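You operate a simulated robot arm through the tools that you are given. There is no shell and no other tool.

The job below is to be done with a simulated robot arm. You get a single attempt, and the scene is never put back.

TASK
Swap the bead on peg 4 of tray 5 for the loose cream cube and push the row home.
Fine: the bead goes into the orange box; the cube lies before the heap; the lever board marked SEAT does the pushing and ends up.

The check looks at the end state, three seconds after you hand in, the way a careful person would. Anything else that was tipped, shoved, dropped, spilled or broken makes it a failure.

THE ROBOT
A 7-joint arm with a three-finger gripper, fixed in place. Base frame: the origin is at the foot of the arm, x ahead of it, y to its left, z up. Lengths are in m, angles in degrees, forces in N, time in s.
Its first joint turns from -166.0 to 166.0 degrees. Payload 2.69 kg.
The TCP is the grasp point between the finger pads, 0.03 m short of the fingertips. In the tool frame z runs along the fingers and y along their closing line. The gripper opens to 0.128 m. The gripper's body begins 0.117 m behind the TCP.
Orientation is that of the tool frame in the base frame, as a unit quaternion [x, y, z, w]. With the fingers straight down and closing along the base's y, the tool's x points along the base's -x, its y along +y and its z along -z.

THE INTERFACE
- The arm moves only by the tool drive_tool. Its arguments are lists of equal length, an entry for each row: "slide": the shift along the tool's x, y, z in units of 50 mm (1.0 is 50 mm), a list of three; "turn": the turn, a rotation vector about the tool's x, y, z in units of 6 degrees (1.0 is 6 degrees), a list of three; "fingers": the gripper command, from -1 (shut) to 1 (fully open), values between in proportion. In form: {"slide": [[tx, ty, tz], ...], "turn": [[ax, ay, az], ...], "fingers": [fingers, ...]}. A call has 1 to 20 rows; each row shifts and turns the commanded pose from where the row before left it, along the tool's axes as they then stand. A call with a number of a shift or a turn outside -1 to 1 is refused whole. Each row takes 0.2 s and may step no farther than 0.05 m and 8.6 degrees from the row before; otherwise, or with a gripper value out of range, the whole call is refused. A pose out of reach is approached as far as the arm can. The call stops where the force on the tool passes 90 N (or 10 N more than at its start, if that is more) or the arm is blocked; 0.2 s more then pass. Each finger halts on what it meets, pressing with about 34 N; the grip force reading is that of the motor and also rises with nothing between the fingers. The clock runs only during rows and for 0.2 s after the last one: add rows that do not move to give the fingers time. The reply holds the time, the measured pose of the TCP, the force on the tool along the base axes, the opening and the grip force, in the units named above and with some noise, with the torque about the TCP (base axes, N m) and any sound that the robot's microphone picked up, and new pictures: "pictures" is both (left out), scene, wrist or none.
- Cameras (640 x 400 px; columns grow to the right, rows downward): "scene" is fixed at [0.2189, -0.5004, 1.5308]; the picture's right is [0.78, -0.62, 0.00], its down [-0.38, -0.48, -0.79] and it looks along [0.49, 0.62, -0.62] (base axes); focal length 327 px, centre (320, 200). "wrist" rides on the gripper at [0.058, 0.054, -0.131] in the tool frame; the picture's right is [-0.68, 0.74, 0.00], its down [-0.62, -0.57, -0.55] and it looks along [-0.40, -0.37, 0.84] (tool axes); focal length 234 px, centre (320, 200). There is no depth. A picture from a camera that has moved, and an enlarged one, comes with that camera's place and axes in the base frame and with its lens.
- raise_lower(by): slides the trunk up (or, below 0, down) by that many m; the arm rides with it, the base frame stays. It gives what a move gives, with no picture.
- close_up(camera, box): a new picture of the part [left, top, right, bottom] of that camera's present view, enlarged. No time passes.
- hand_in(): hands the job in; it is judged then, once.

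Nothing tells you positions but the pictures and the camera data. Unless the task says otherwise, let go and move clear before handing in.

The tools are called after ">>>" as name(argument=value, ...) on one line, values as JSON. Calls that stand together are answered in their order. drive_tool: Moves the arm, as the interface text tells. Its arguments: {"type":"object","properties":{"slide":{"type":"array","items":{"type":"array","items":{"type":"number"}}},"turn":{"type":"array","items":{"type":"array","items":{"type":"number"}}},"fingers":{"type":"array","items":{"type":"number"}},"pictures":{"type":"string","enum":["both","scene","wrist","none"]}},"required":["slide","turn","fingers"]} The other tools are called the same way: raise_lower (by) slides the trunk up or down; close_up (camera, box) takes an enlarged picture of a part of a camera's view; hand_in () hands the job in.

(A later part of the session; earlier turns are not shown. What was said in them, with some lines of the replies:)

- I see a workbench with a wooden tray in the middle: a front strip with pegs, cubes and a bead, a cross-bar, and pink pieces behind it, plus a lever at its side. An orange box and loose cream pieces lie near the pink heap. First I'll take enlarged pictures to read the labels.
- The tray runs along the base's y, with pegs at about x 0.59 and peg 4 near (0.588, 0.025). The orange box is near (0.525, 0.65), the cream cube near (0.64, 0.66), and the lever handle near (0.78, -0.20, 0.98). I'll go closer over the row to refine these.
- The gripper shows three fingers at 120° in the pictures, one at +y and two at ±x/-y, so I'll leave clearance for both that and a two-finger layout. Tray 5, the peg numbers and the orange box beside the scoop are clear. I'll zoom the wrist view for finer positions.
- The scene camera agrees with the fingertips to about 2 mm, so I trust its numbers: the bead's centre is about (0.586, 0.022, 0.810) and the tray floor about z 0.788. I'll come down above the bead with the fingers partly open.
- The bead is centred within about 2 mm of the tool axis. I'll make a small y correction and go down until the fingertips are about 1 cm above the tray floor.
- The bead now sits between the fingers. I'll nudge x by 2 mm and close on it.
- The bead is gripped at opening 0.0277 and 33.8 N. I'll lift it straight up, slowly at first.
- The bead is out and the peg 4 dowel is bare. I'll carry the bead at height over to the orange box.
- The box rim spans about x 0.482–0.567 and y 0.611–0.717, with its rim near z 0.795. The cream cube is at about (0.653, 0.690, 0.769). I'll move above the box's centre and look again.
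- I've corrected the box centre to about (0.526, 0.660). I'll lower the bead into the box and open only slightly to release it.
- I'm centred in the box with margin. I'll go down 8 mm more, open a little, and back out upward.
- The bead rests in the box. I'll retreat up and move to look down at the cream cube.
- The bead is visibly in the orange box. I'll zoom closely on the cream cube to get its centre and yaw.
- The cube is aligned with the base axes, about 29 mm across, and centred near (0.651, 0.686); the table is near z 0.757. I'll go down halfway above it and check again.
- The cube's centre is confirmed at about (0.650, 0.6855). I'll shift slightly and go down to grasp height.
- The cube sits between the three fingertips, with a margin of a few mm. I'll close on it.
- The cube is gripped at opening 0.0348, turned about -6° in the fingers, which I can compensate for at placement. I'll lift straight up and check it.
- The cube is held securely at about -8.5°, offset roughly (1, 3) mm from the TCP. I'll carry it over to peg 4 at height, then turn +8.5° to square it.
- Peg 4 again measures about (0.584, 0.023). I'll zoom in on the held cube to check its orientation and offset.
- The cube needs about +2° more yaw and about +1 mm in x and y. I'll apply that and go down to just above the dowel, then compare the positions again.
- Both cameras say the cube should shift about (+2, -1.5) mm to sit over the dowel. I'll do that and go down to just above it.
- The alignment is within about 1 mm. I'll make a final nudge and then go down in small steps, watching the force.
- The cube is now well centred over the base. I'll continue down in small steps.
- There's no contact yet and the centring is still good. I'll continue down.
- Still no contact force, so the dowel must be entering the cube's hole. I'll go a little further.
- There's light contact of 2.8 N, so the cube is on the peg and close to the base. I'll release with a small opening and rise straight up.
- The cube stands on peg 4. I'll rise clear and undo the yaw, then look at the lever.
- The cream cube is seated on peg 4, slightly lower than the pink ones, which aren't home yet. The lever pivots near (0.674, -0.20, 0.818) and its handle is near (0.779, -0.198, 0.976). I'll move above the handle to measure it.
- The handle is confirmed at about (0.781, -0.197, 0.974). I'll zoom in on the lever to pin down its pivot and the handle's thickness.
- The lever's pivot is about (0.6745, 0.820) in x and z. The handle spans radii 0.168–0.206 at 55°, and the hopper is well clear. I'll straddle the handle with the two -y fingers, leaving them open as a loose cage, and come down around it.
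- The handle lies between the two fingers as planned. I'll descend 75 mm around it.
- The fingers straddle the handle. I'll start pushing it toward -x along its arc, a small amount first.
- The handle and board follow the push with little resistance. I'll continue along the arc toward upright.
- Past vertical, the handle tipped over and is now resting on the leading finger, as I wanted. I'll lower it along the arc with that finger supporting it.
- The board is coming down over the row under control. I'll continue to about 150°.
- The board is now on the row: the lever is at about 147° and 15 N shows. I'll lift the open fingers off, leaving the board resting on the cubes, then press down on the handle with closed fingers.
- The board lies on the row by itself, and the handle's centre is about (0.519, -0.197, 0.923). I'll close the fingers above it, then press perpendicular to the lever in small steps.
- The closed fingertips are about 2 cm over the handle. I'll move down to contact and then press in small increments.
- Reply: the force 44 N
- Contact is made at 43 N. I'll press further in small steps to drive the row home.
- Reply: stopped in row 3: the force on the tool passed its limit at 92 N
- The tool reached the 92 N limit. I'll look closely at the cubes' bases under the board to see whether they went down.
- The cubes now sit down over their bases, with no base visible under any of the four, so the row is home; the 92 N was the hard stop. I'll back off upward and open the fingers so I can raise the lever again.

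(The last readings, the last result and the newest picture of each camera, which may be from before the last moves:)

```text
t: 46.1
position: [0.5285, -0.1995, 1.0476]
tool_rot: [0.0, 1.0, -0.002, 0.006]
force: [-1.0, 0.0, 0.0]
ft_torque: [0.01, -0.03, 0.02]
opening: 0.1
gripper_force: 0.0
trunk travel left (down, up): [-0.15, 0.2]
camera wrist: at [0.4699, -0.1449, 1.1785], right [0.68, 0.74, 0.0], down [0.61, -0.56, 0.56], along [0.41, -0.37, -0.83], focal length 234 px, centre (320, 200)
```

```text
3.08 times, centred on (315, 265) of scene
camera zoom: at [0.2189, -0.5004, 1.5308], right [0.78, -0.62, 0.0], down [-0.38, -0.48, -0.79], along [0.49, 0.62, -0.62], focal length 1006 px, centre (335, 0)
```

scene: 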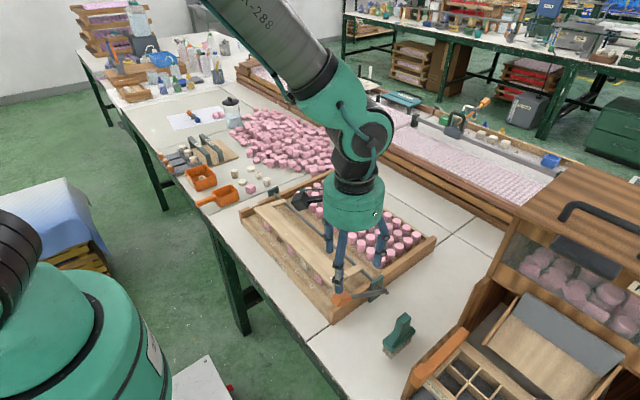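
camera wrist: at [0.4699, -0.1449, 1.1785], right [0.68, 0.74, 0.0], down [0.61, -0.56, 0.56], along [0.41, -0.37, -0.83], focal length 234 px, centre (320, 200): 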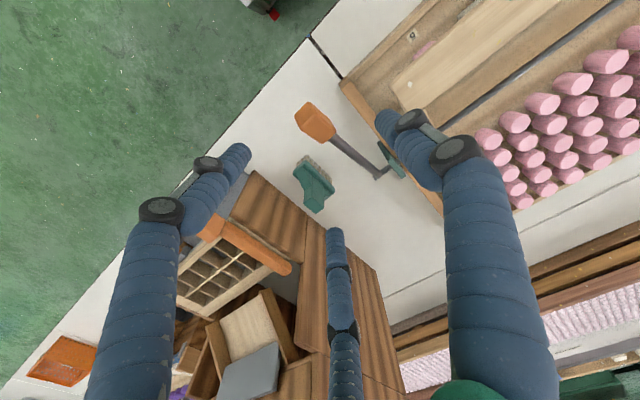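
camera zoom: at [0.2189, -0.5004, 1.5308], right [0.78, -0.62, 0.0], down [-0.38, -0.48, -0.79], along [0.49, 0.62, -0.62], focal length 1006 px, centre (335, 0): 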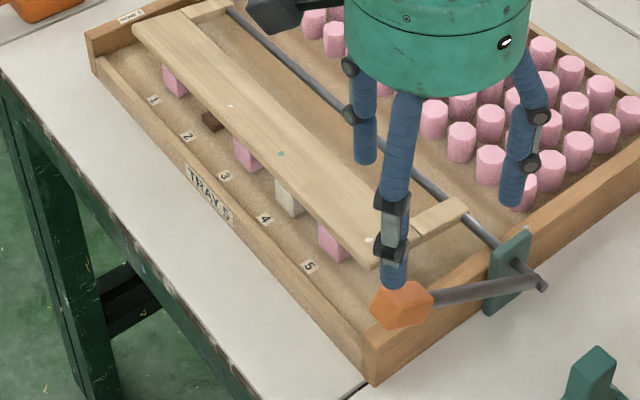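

The lever is resting at about 147° with the fingers open above it. I'll straighten the slight tilt, shift in y, and come down with one finger on the -x side of the handle's end.

>>> drive_tool(slide=[[0, 0.55, 0], [0, 0, 0.6], [0, 0, 0.7], [0, 0, 0]], turn=[[-0.038, 0.115, 0], [0, 0, 0], [0, 0, 0], [0, 0, 0]], fingers=[0.56, 0.56, 0.56, 0.56])

>>> close_up(camera="wrist", box=[200, 60, 440, 240])

>>> close_up(camera="scene", box=[290, 210, 410, 320])

```text
t: 47.1
position: [0.5293, -0.172, 0.9827]
tool_rot: [0.0, 1.0, 0.0, -0.001]
force: [0.5, -0.7, -0.7]
ft_torque: [0.01, 0.07, -0.03]
opening: 0.0998
gripper_force: 0.1
trunk travel left (down, up): [-0.15, 0.2]
camera wrist: at [0.4712, -0.1186, 1.1143], right [0.68, 0.74, 0.0], down [0.62, -0.57, 0.55], along [0.4, -0.37, -0.84], focal length 234 px, centre (320, 200)
```

scene: 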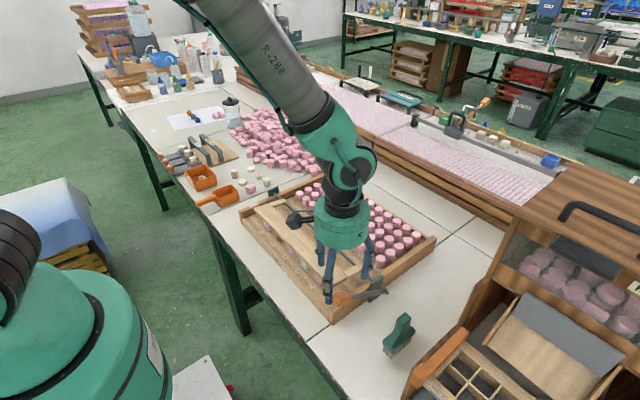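
wrist: 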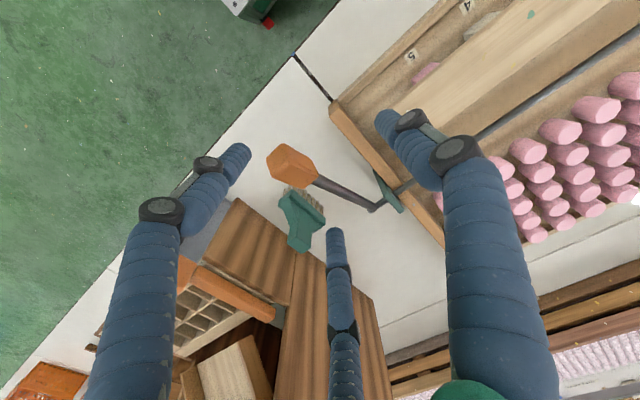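

```text
2.22 times, centred on (320, 150) of wrist
camera zoom: at [0.4712, -0.1186, 1.1143], right [0.68, 0.74, 0.0], down [0.62, -0.57, 0.55], along [0.4, -0.37, -0.84], focal length 520 px, centre (320, 311)
```

zoom: 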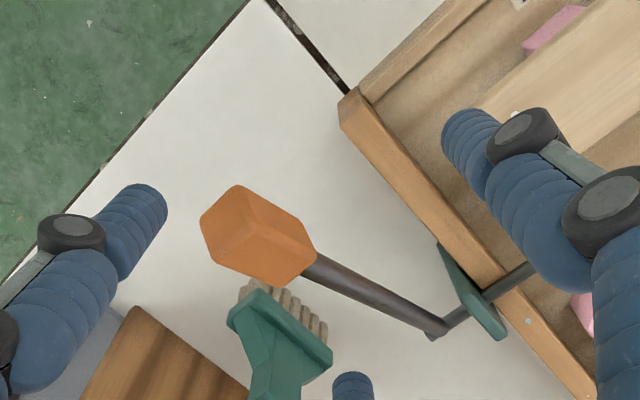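

```text
3.64 times, centred on (350, 265) of scene
camera zoom: at [0.2189, -0.5004, 1.5308], right [0.78, -0.62, 0.0], down [-0.38, -0.48, -0.79], along [0.49, 0.62, -0.62], focal length 1189 px, centre (211, -36)
```

zoom: 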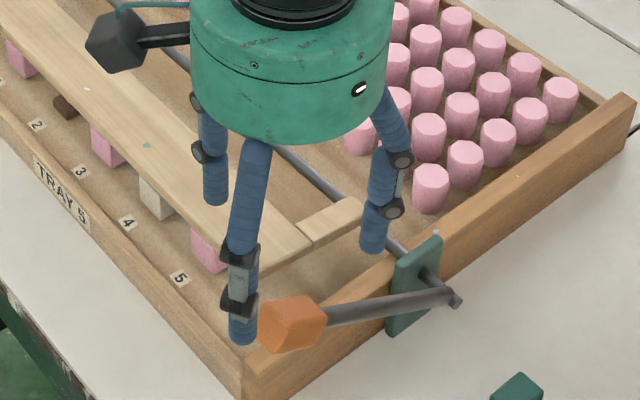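

There's clearance on both sides. I'll go down to bring the finger beside the handle's end.

>>> drive_tool(slide=[[0, 0, 0.5], [0, 0, 0.5], [0, 0, 0]], turn=[[0, 0, 0], [0, 0, 0], [0, 0, 0]], fingers=[0.56, 0.56, 0.56])

>>> close_up(camera="wrist", box=[200, 60, 440, 240])

>>> close_up(camera="scene", box=[290, 210, 410, 320])

```text
t: 47.9
position: [0.5288, -0.1723, 0.9329]
tool_rot: [0.0, 1.0, 0.0, -0.001]
force: [0.2, -0.2, 0.0]
ft_torque: [0.02, 0.03, 0.0]
opening: 0.0998
gripper_force: 0.1
trunk travel left (down, up): [-0.15, 0.2]
camera wrist: at [0.4706, -0.1181, 1.0648], right [0.68, 0.74, 0.0], down [0.62, -0.57, 0.55], along [0.4, -0.37, -0.84], focal length 234 px, centre (320, 200)
```

scene: 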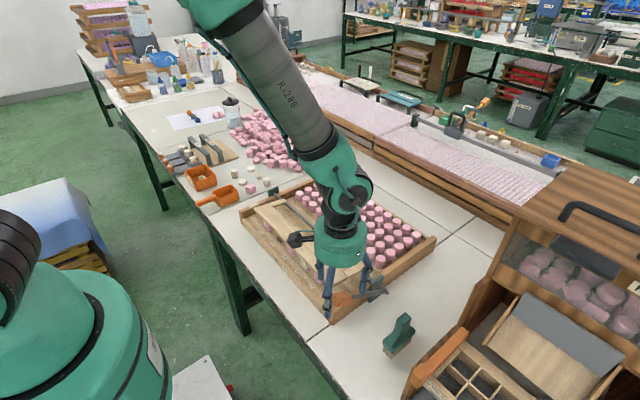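
wrist: 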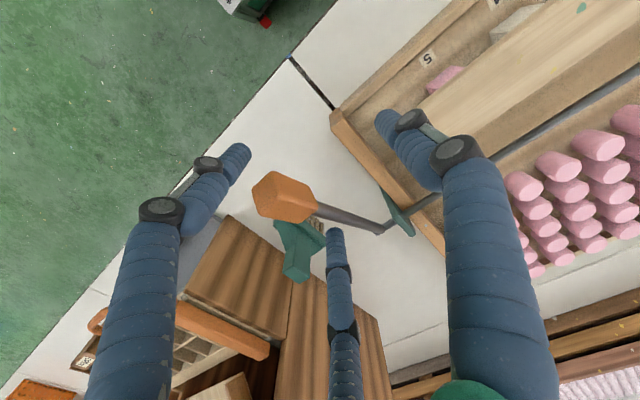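

```text
2.22 times, centred on (320, 150) of wrist
camera zoom: at [0.4706, -0.1181, 1.0648], right [0.68, 0.74, 0.0], down [0.62, -0.57, 0.55], along [0.4, -0.37, -0.84], focal length 520 px, centre (320, 311)
```

zoom: 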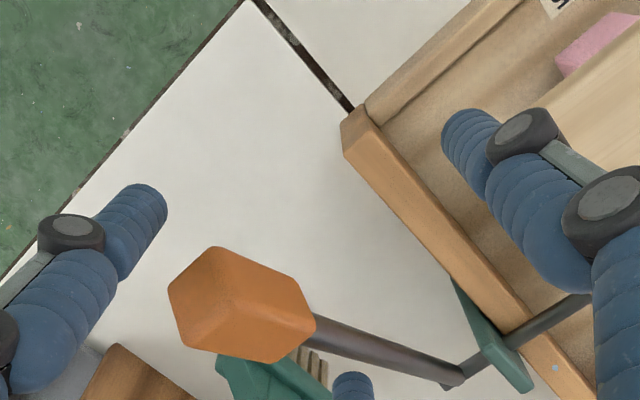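

```text
3.64 times, centred on (350, 265) of scene
camera zoom: at [0.2189, -0.5004, 1.5308], right [0.78, -0.62, 0.0], down [-0.38, -0.48, -0.79], along [0.49, 0.62, -0.62], focal length 1189 px, centre (211, -36)
```

zoom: 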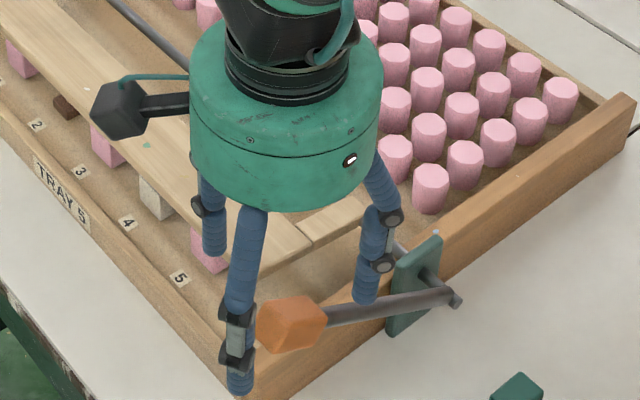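

The finger sits beside the handle's end without contact. I'll push toward +x and up along the arc.

>>> drive_tool(slide=[[-0.17, 0, -0.02], [-0.155, 0, -0.24], [-0.155, 0, -0.24], [-0.24, 0, -0.27], [-0.24, 0, -0.27], [0, 0, 0]], turn=[[0, 0, 0], [0, 0, 0], [0, 0, 0], [0, 0, 0], [0, 0, 0], [0, 0, 0]], fingers=[0.56, 0.56, 0.56, 0.56, 0.56, 0.56])

>>> close_up(camera="wrist", box=[200, 60, 440, 240])

>>> close_up(camera="scene", box=[290, 210, 410, 320])

```text
t: 49.3
position: [0.577, -0.1714, 0.9847]
tool_rot: [0.001, 1.0, -0.001, -0.001]
force: [-1.9, -0.4, 0.2]
ft_torque: [-0.04, 0.04, -0.04]
opening: 0.1011
gripper_force: 0.1
trunk travel left (down, up): [-0.15, 0.2]
camera wrist: at [0.5189, -0.1175, 1.1165], right [0.68, 0.74, 0.0], down [0.62, -0.57, 0.55], along [0.4, -0.37, -0.84], focal length 234 px, centre (320, 200)
```

scene: 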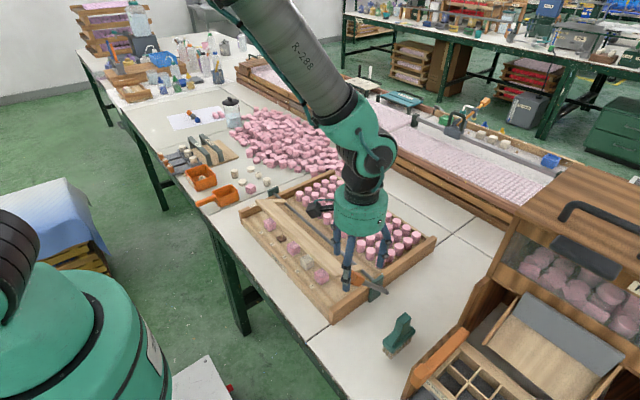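
wrist: 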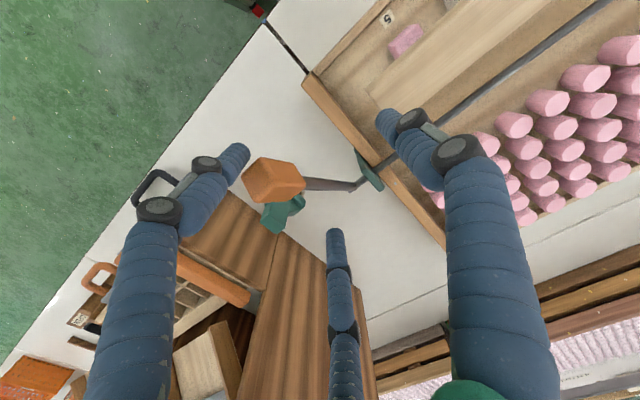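

```text
2.22 times, centred on (320, 150) of wrist
camera zoom: at [0.5189, -0.1175, 1.1165], right [0.68, 0.74, 0.0], down [0.62, -0.57, 0.55], along [0.4, -0.37, -0.84], focal length 520 px, centre (320, 311)
```

zoom: 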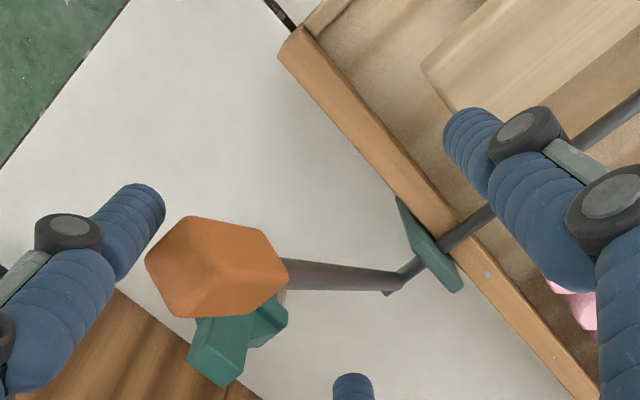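

```text
3.64 times, centred on (350, 265) of scene
camera zoom: at [0.2189, -0.5004, 1.5308], right [0.78, -0.62, 0.0], down [-0.38, -0.48, -0.79], along [0.49, 0.62, -0.62], focal length 1189 px, centre (211, -36)
```

zoom: 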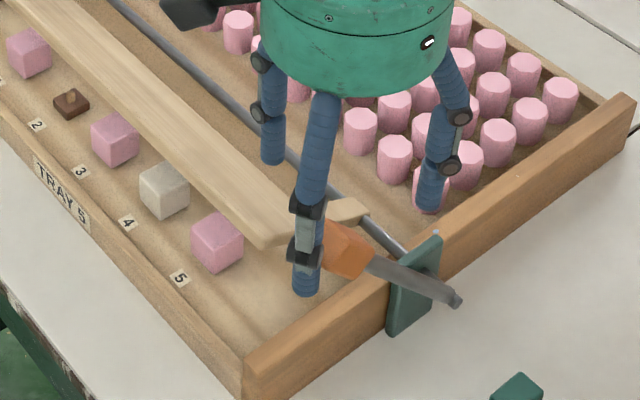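

The row stays on its pegs and the board comes up cleanly. I'll continue raising, narrowing the cage as the lever approaches upright.

>>> drive_tool(slide=[[-0.277, 0, -0.224], [-0.277, 0, -0.224], [-0.226, 0, -0.13], [-0.226, 0, -0.13], [-0.227, 0, -0.05], [-0.227, 0, -0.05], [-0.227, 0, -0.05], [-0.237, 0, 0], [-0.237, 0, 0], [-0.237, 0, 0], [0, 0, 0]], turn=[[0, 0, 0], [0, 0, 0], [0, 0, 0], [0, 0, 0], [0, 0, 0], [0, 0, 0], [0, 0, 0], [0, 0, 0], [0, 0, 0], [0, 0, 0], [0, 0, 0]], fingers=[0.5, 0.45, 0.35, 0.25, 0.25, 0.25, 0.25, 0.25, 0.25, 0.25, 0.25])

>>> close_up(camera="wrist", box=[200, 60, 440, 240])

>>> close_up(camera="scene", box=[300, 180, 440, 310])

```text
t: 51.7
position: [0.6978, -0.1726, 1.0268]
tool_rot: [-0.001, 1.0, -0.001, -0.002]
force: [-1.4, 1.1, 0.4]
ft_torque: [0.01, 0.03, -0.06]
opening: 0.0805
gripper_force: 0.3
trunk travel left (down, up): [-0.15, 0.2]
camera wrist: at [0.6386, -0.1174, 1.159], right [0.68, 0.74, 0.0], down [0.62, -0.57, 0.55], along [0.4, -0.37, -0.84], focal length 234 px, centre (320, 200)
```

scene: 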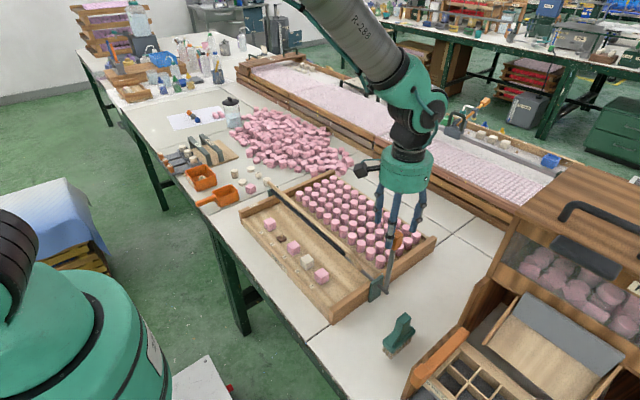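
wrist: 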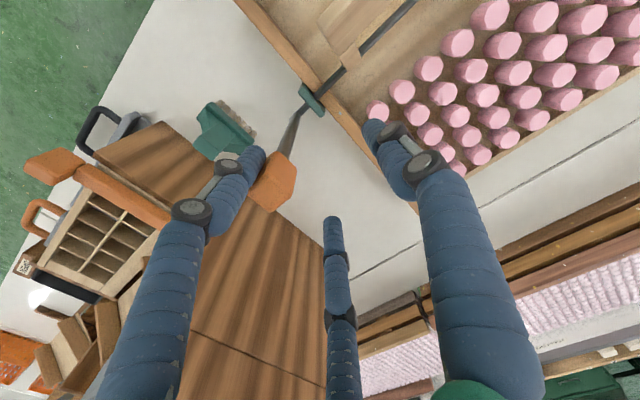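

```text
2.22 times, centred on (320, 150) of wrist
camera zoom: at [0.6386, -0.1174, 1.159], right [0.68, 0.74, 0.0], down [0.62, -0.57, 0.55], along [0.4, -0.37, -0.84], focal length 520 px, centre (320, 311)
```

zoom: 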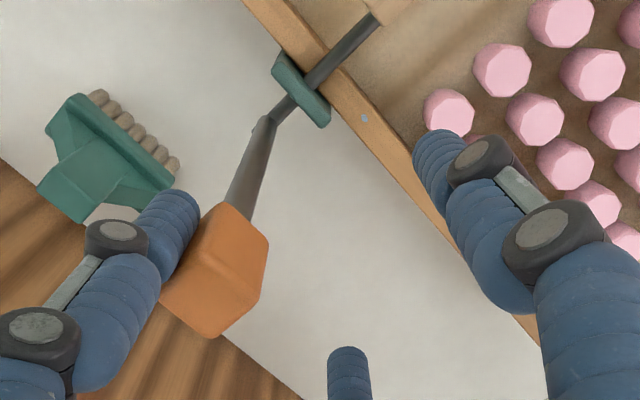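

```text
3.08 times, centred on (370, 245) of scene
camera zoom: at [0.2189, -0.5004, 1.5308], right [0.78, -0.62, 0.0], down [-0.38, -0.48, -0.79], along [0.49, 0.62, -0.62], focal length 1006 px, centre (166, 62)
```

zoom: 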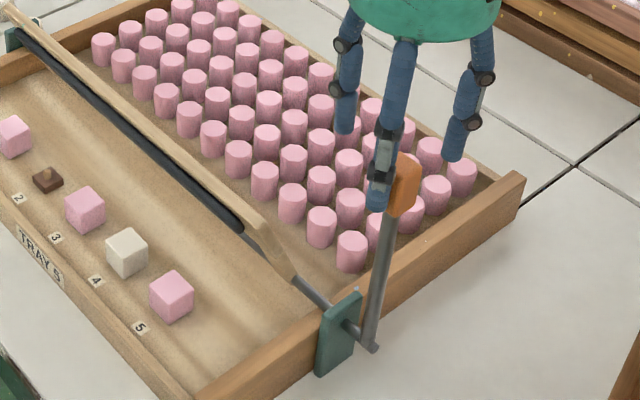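

The lever is nearly upright and resting on the finger. I'll push it past its balance point and let it down gently to its original rest.

>>> drive_tool(slide=[[-0.35, 0, 0.05], [-0.35, 0, 0.07], [-0.25, 0, 0.08], [-0.25, 0, 0.1], [-0.2, 0, 0.1], [0, 0, 0]], turn=[[0, 0, 0], [0, 0, 0], [0, 0, 0], [0, 0, 0], [0, 0, 0], [0, 0, 0]], fingers=[0.25, 0.25, 0.25, 0.25, 0.25, 0.25])

>>> close_up(camera="wrist", box=[200, 60, 440, 240])

>>> close_up(camera="scene", box=[320, 180, 460, 310])

```text
t: 53.1
position: [0.767, -0.1713, 1.0078]
tool_rot: [0.0, 1.0, 0.0, -0.001]
force: [0.7, 0.2, -0.3]
ft_torque: [0.0, 0.06, -0.02]
opening: 0.08
gripper_force: 0.0
trunk travel left (down, up): [-0.15, 0.2]
camera wrist: at [0.7094, -0.1181, 1.1387], right [0.68, 0.74, 0.0], down [0.62, -0.57, 0.55], along [0.4, -0.37, -0.84], focal length 234 px, centre (320, 200)
```

scene: 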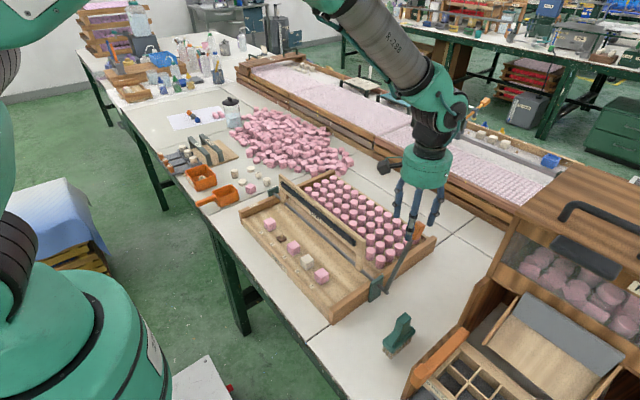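
wrist: 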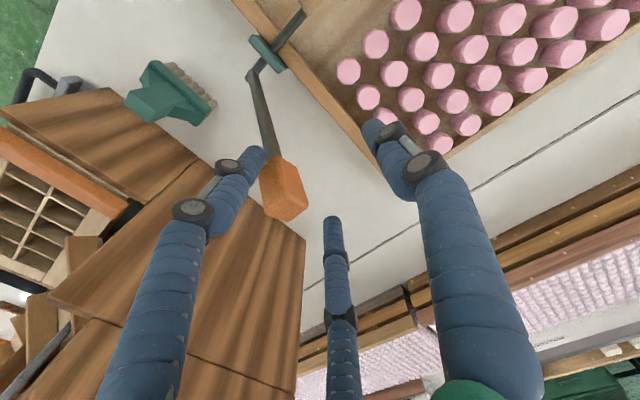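

```text
2.22 times, centred on (320, 150) of wrist
camera zoom: at [0.7094, -0.1181, 1.1387], right [0.68, 0.74, 0.0], down [0.62, -0.57, 0.55], along [0.4, -0.37, -0.84], focal length 520 px, centre (320, 311)
```

zoom: 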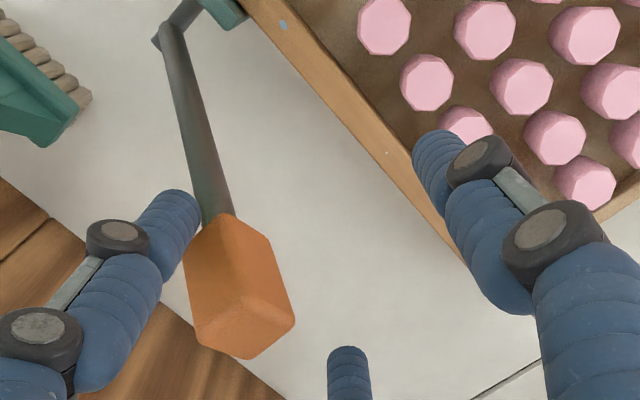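

```text
3.08 times, centred on (390, 245) of scene
camera zoom: at [0.2189, -0.5004, 1.5308], right [0.78, -0.62, 0.0], down [-0.38, -0.48, -0.79], along [0.49, 0.62, -0.62], focal length 1006 px, centre (105, 62)
```

zoom: 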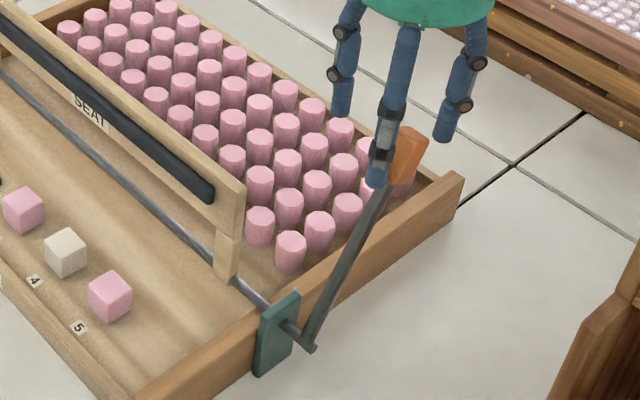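

The lever is at about 64°, past upright and close to where it began at 55°. I'll push a bit more toward +x.

>>> drive_tool(slide=[[-0.2, 0, 0.1], [-0.2, 0, 0.1], [-0.2, 0, 0.1], [0, 0, 0]], turn=[[0, 0, 0], [0, 0, 0], [0, 0, 0], [0, 0, 0]], fingers=[0.25, 0.25, 0.25, 0.25])

>>> close_up(camera="wrist", box=[200, 60, 440, 240])

>>> close_up(camera="scene", box=[320, 180, 460, 310])

```text
t: 54.1
position: [0.795, -0.1715, 0.9916]
tool_rot: [-0.001, 1.0, 0.0, -0.002]
force: [-9.6, 4.6, 1.2]
ft_torque: [0.1, 0.25, -0.38]
opening: 0.0842
gripper_force: 3.1
trunk travel left (down, up): [-0.15, 0.2]
camera wrist: at [0.738, -0.1178, 1.123], right [0.68, 0.74, 0.0], down [0.62, -0.57, 0.55], along [0.4, -0.37, -0.84], focal length 234 px, centre (320, 200)
```

scene: 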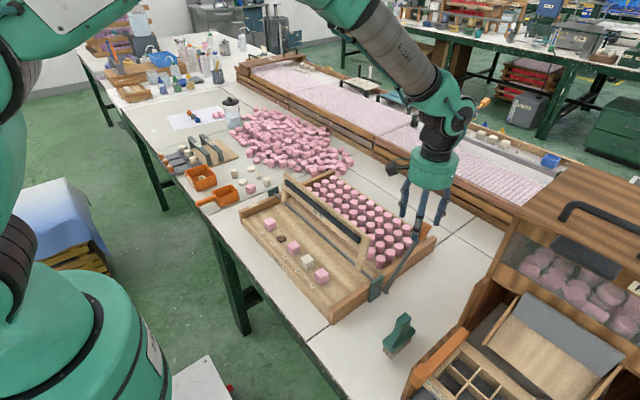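
wrist: 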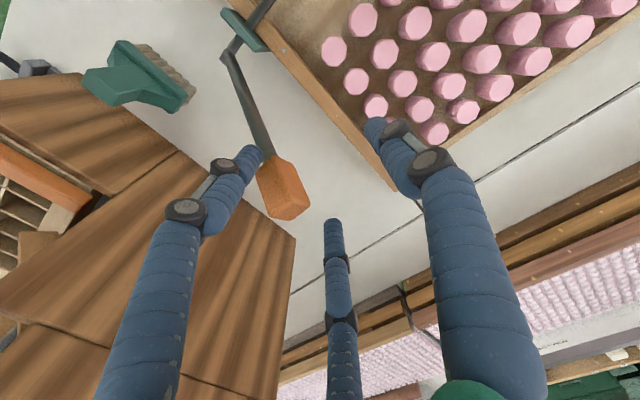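

```text
2.22 times, centred on (320, 150) of wrist
camera zoom: at [0.738, -0.1178, 1.123], right [0.68, 0.74, 0.0], down [0.62, -0.57, 0.55], along [0.4, -0.37, -0.84], focal length 520 px, centre (320, 311)
```

zoom: 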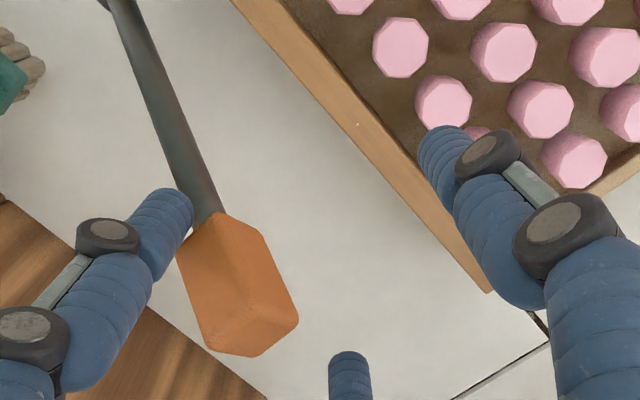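

```text
3.08 times, centred on (390, 245) of scene
camera zoom: at [0.2189, -0.5004, 1.5308], right [0.78, -0.62, 0.0], down [-0.38, -0.48, -0.79], along [0.49, 0.62, -0.62], focal length 1006 px, centre (105, 62)
```

zoom: 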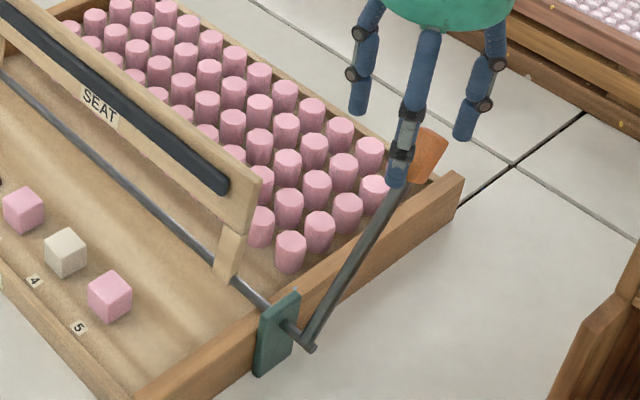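

There's 9.6 N of resistance: the lever is back at its stop at about 55°, where it started. I'll ease off, lift out of the cage and look at everything.

>>> drive_tool(slide=[[0.24, 0, 0], [0, 0, -0.4], [0, 0, -0.8], [0, 0, -0.9], [0, 0, -0.9], [0.5, 0.5, -0.3], [0.5, 0.5, -0.3], [0.5, 0.5, -0.3], [0.5, 0.5, -0.3], [0, 0, 0]], turn=[[0, 0, 0], [0, 0, 0], [0, 0, 0], [0, 0, 0], [0, 0, 0], [0, 0, 0], [0, 0, 0], [0, 0, 0], [0, 0, 0], [0, 0, 0]], fingers=[0.25, 0.25, 0.25, 0.25, 0.25, 0.25, 0.25, 0.25, 0.25, 0.25])

>>> close_up(camera="scene", box=[230, 180, 450, 320])

>>> close_up(camera="scene", box=[250, 200, 340, 290])

>>> close_up(camera="scene", box=[150, 120, 290, 220])

```text
t: 56.3
position: [0.6824, -0.0714, 1.202]
tool_rot: [0.001, 1.0, 0.0, -0.001]
force: [-1.1, 0.6, -0.4]
ft_torque: [0.0, -0.04, 0.01]
opening: 0.0803
gripper_force: 0.1
trunk travel left (down, up): [-0.15, 0.2]
camera wrist: at [0.6249, -0.0174, 1.3337], right [0.68, 0.74, 0.0], down [0.62, -0.57, 0.55], along [0.4, -0.37, -0.84], focal length 234 px, centre (320, 200)
```

scene: 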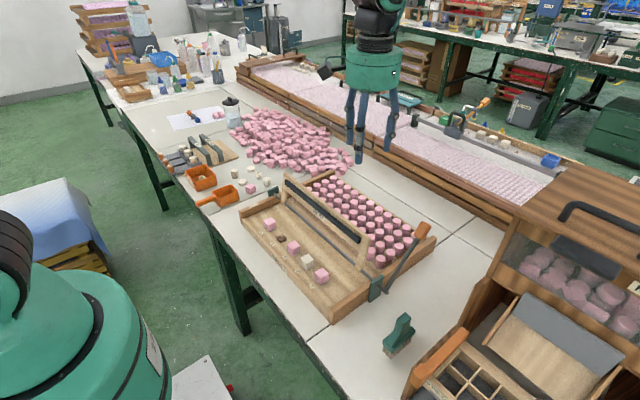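
wrist: 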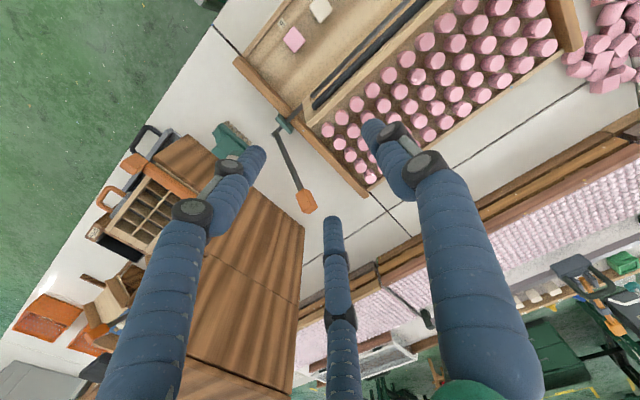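

```text
2.86 times, centred on (340, 250) of scene
camera zoom: at [0.2189, -0.5004, 1.5308], right [0.78, -0.62, 0.0], down [-0.38, -0.48, -0.79], along [0.49, 0.62, -0.62], focal length 934 px, centre (263, 57)
```

zoom: 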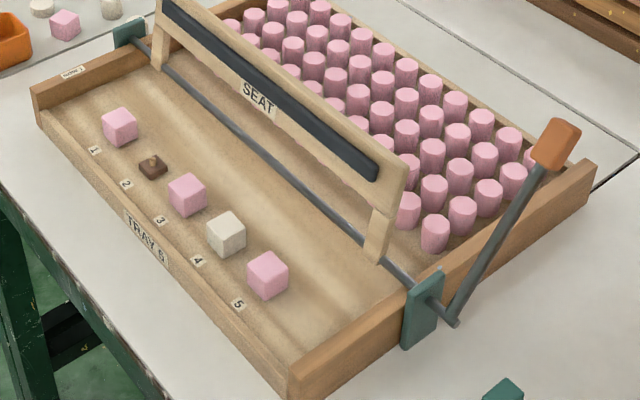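

```text
4.44 times, centred on (295, 245) of scene
camera zoom: at [0.2189, -0.5004, 1.5308], right [0.78, -0.62, 0.0], down [-0.38, -0.48, -0.79], along [0.49, 0.62, -0.62], focal length 1454 px, centre (431, 0)
```

zoom: 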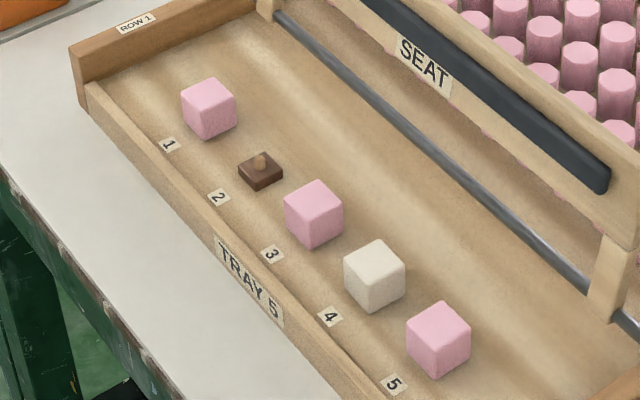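

```text
4.00 times, centred on (220, 170) of scene
camera zoom: at [0.2189, -0.5004, 1.5308], right [0.78, -0.62, 0.0], down [-0.38, -0.48, -0.79], along [0.49, 0.62, -0.62], focal length 1308 px, centre (720, 320)
```

zoom: 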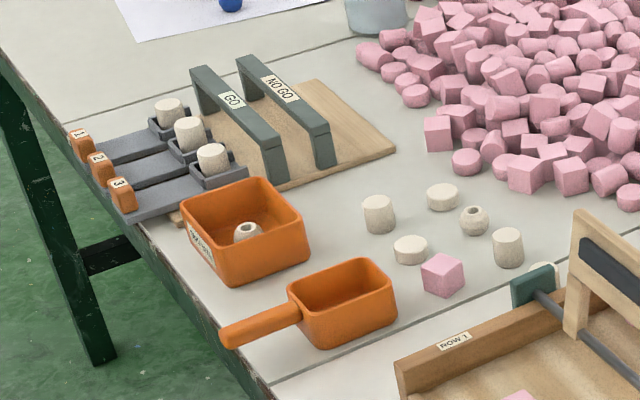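

All four cubes, including the cream one on peg 4, sit down on their bases, and peg 2 is still empty. The bead is in the orange box, the SEAT board is back up at its original angle, and the gripper is clear. Handing in.

>>> hand_in()

```text
The job is handed in.
```

I swapped the bead for the cream cube, pushed the row home with the SEAT board, and handed the job in. The check's result hasn't come back to me.

- **Bead:** it was lifted off peg 4 of tray 5 and is lying in the orange box.
- **Cream cube:** it is on peg 4, lined up with the row to within a few degrees.
- **Row:** I pressed the SEAT lever until the force limit stopped it at 92 N. All four cubes then sat down over their bases, with no base showing under any of them. Peg 2 is still empty, as it was.
- **SEAT board:** it is back up at its starting angle, and the gripper is clear of everything.

In the last pictures nothing else on the bench looked tipped or moved.
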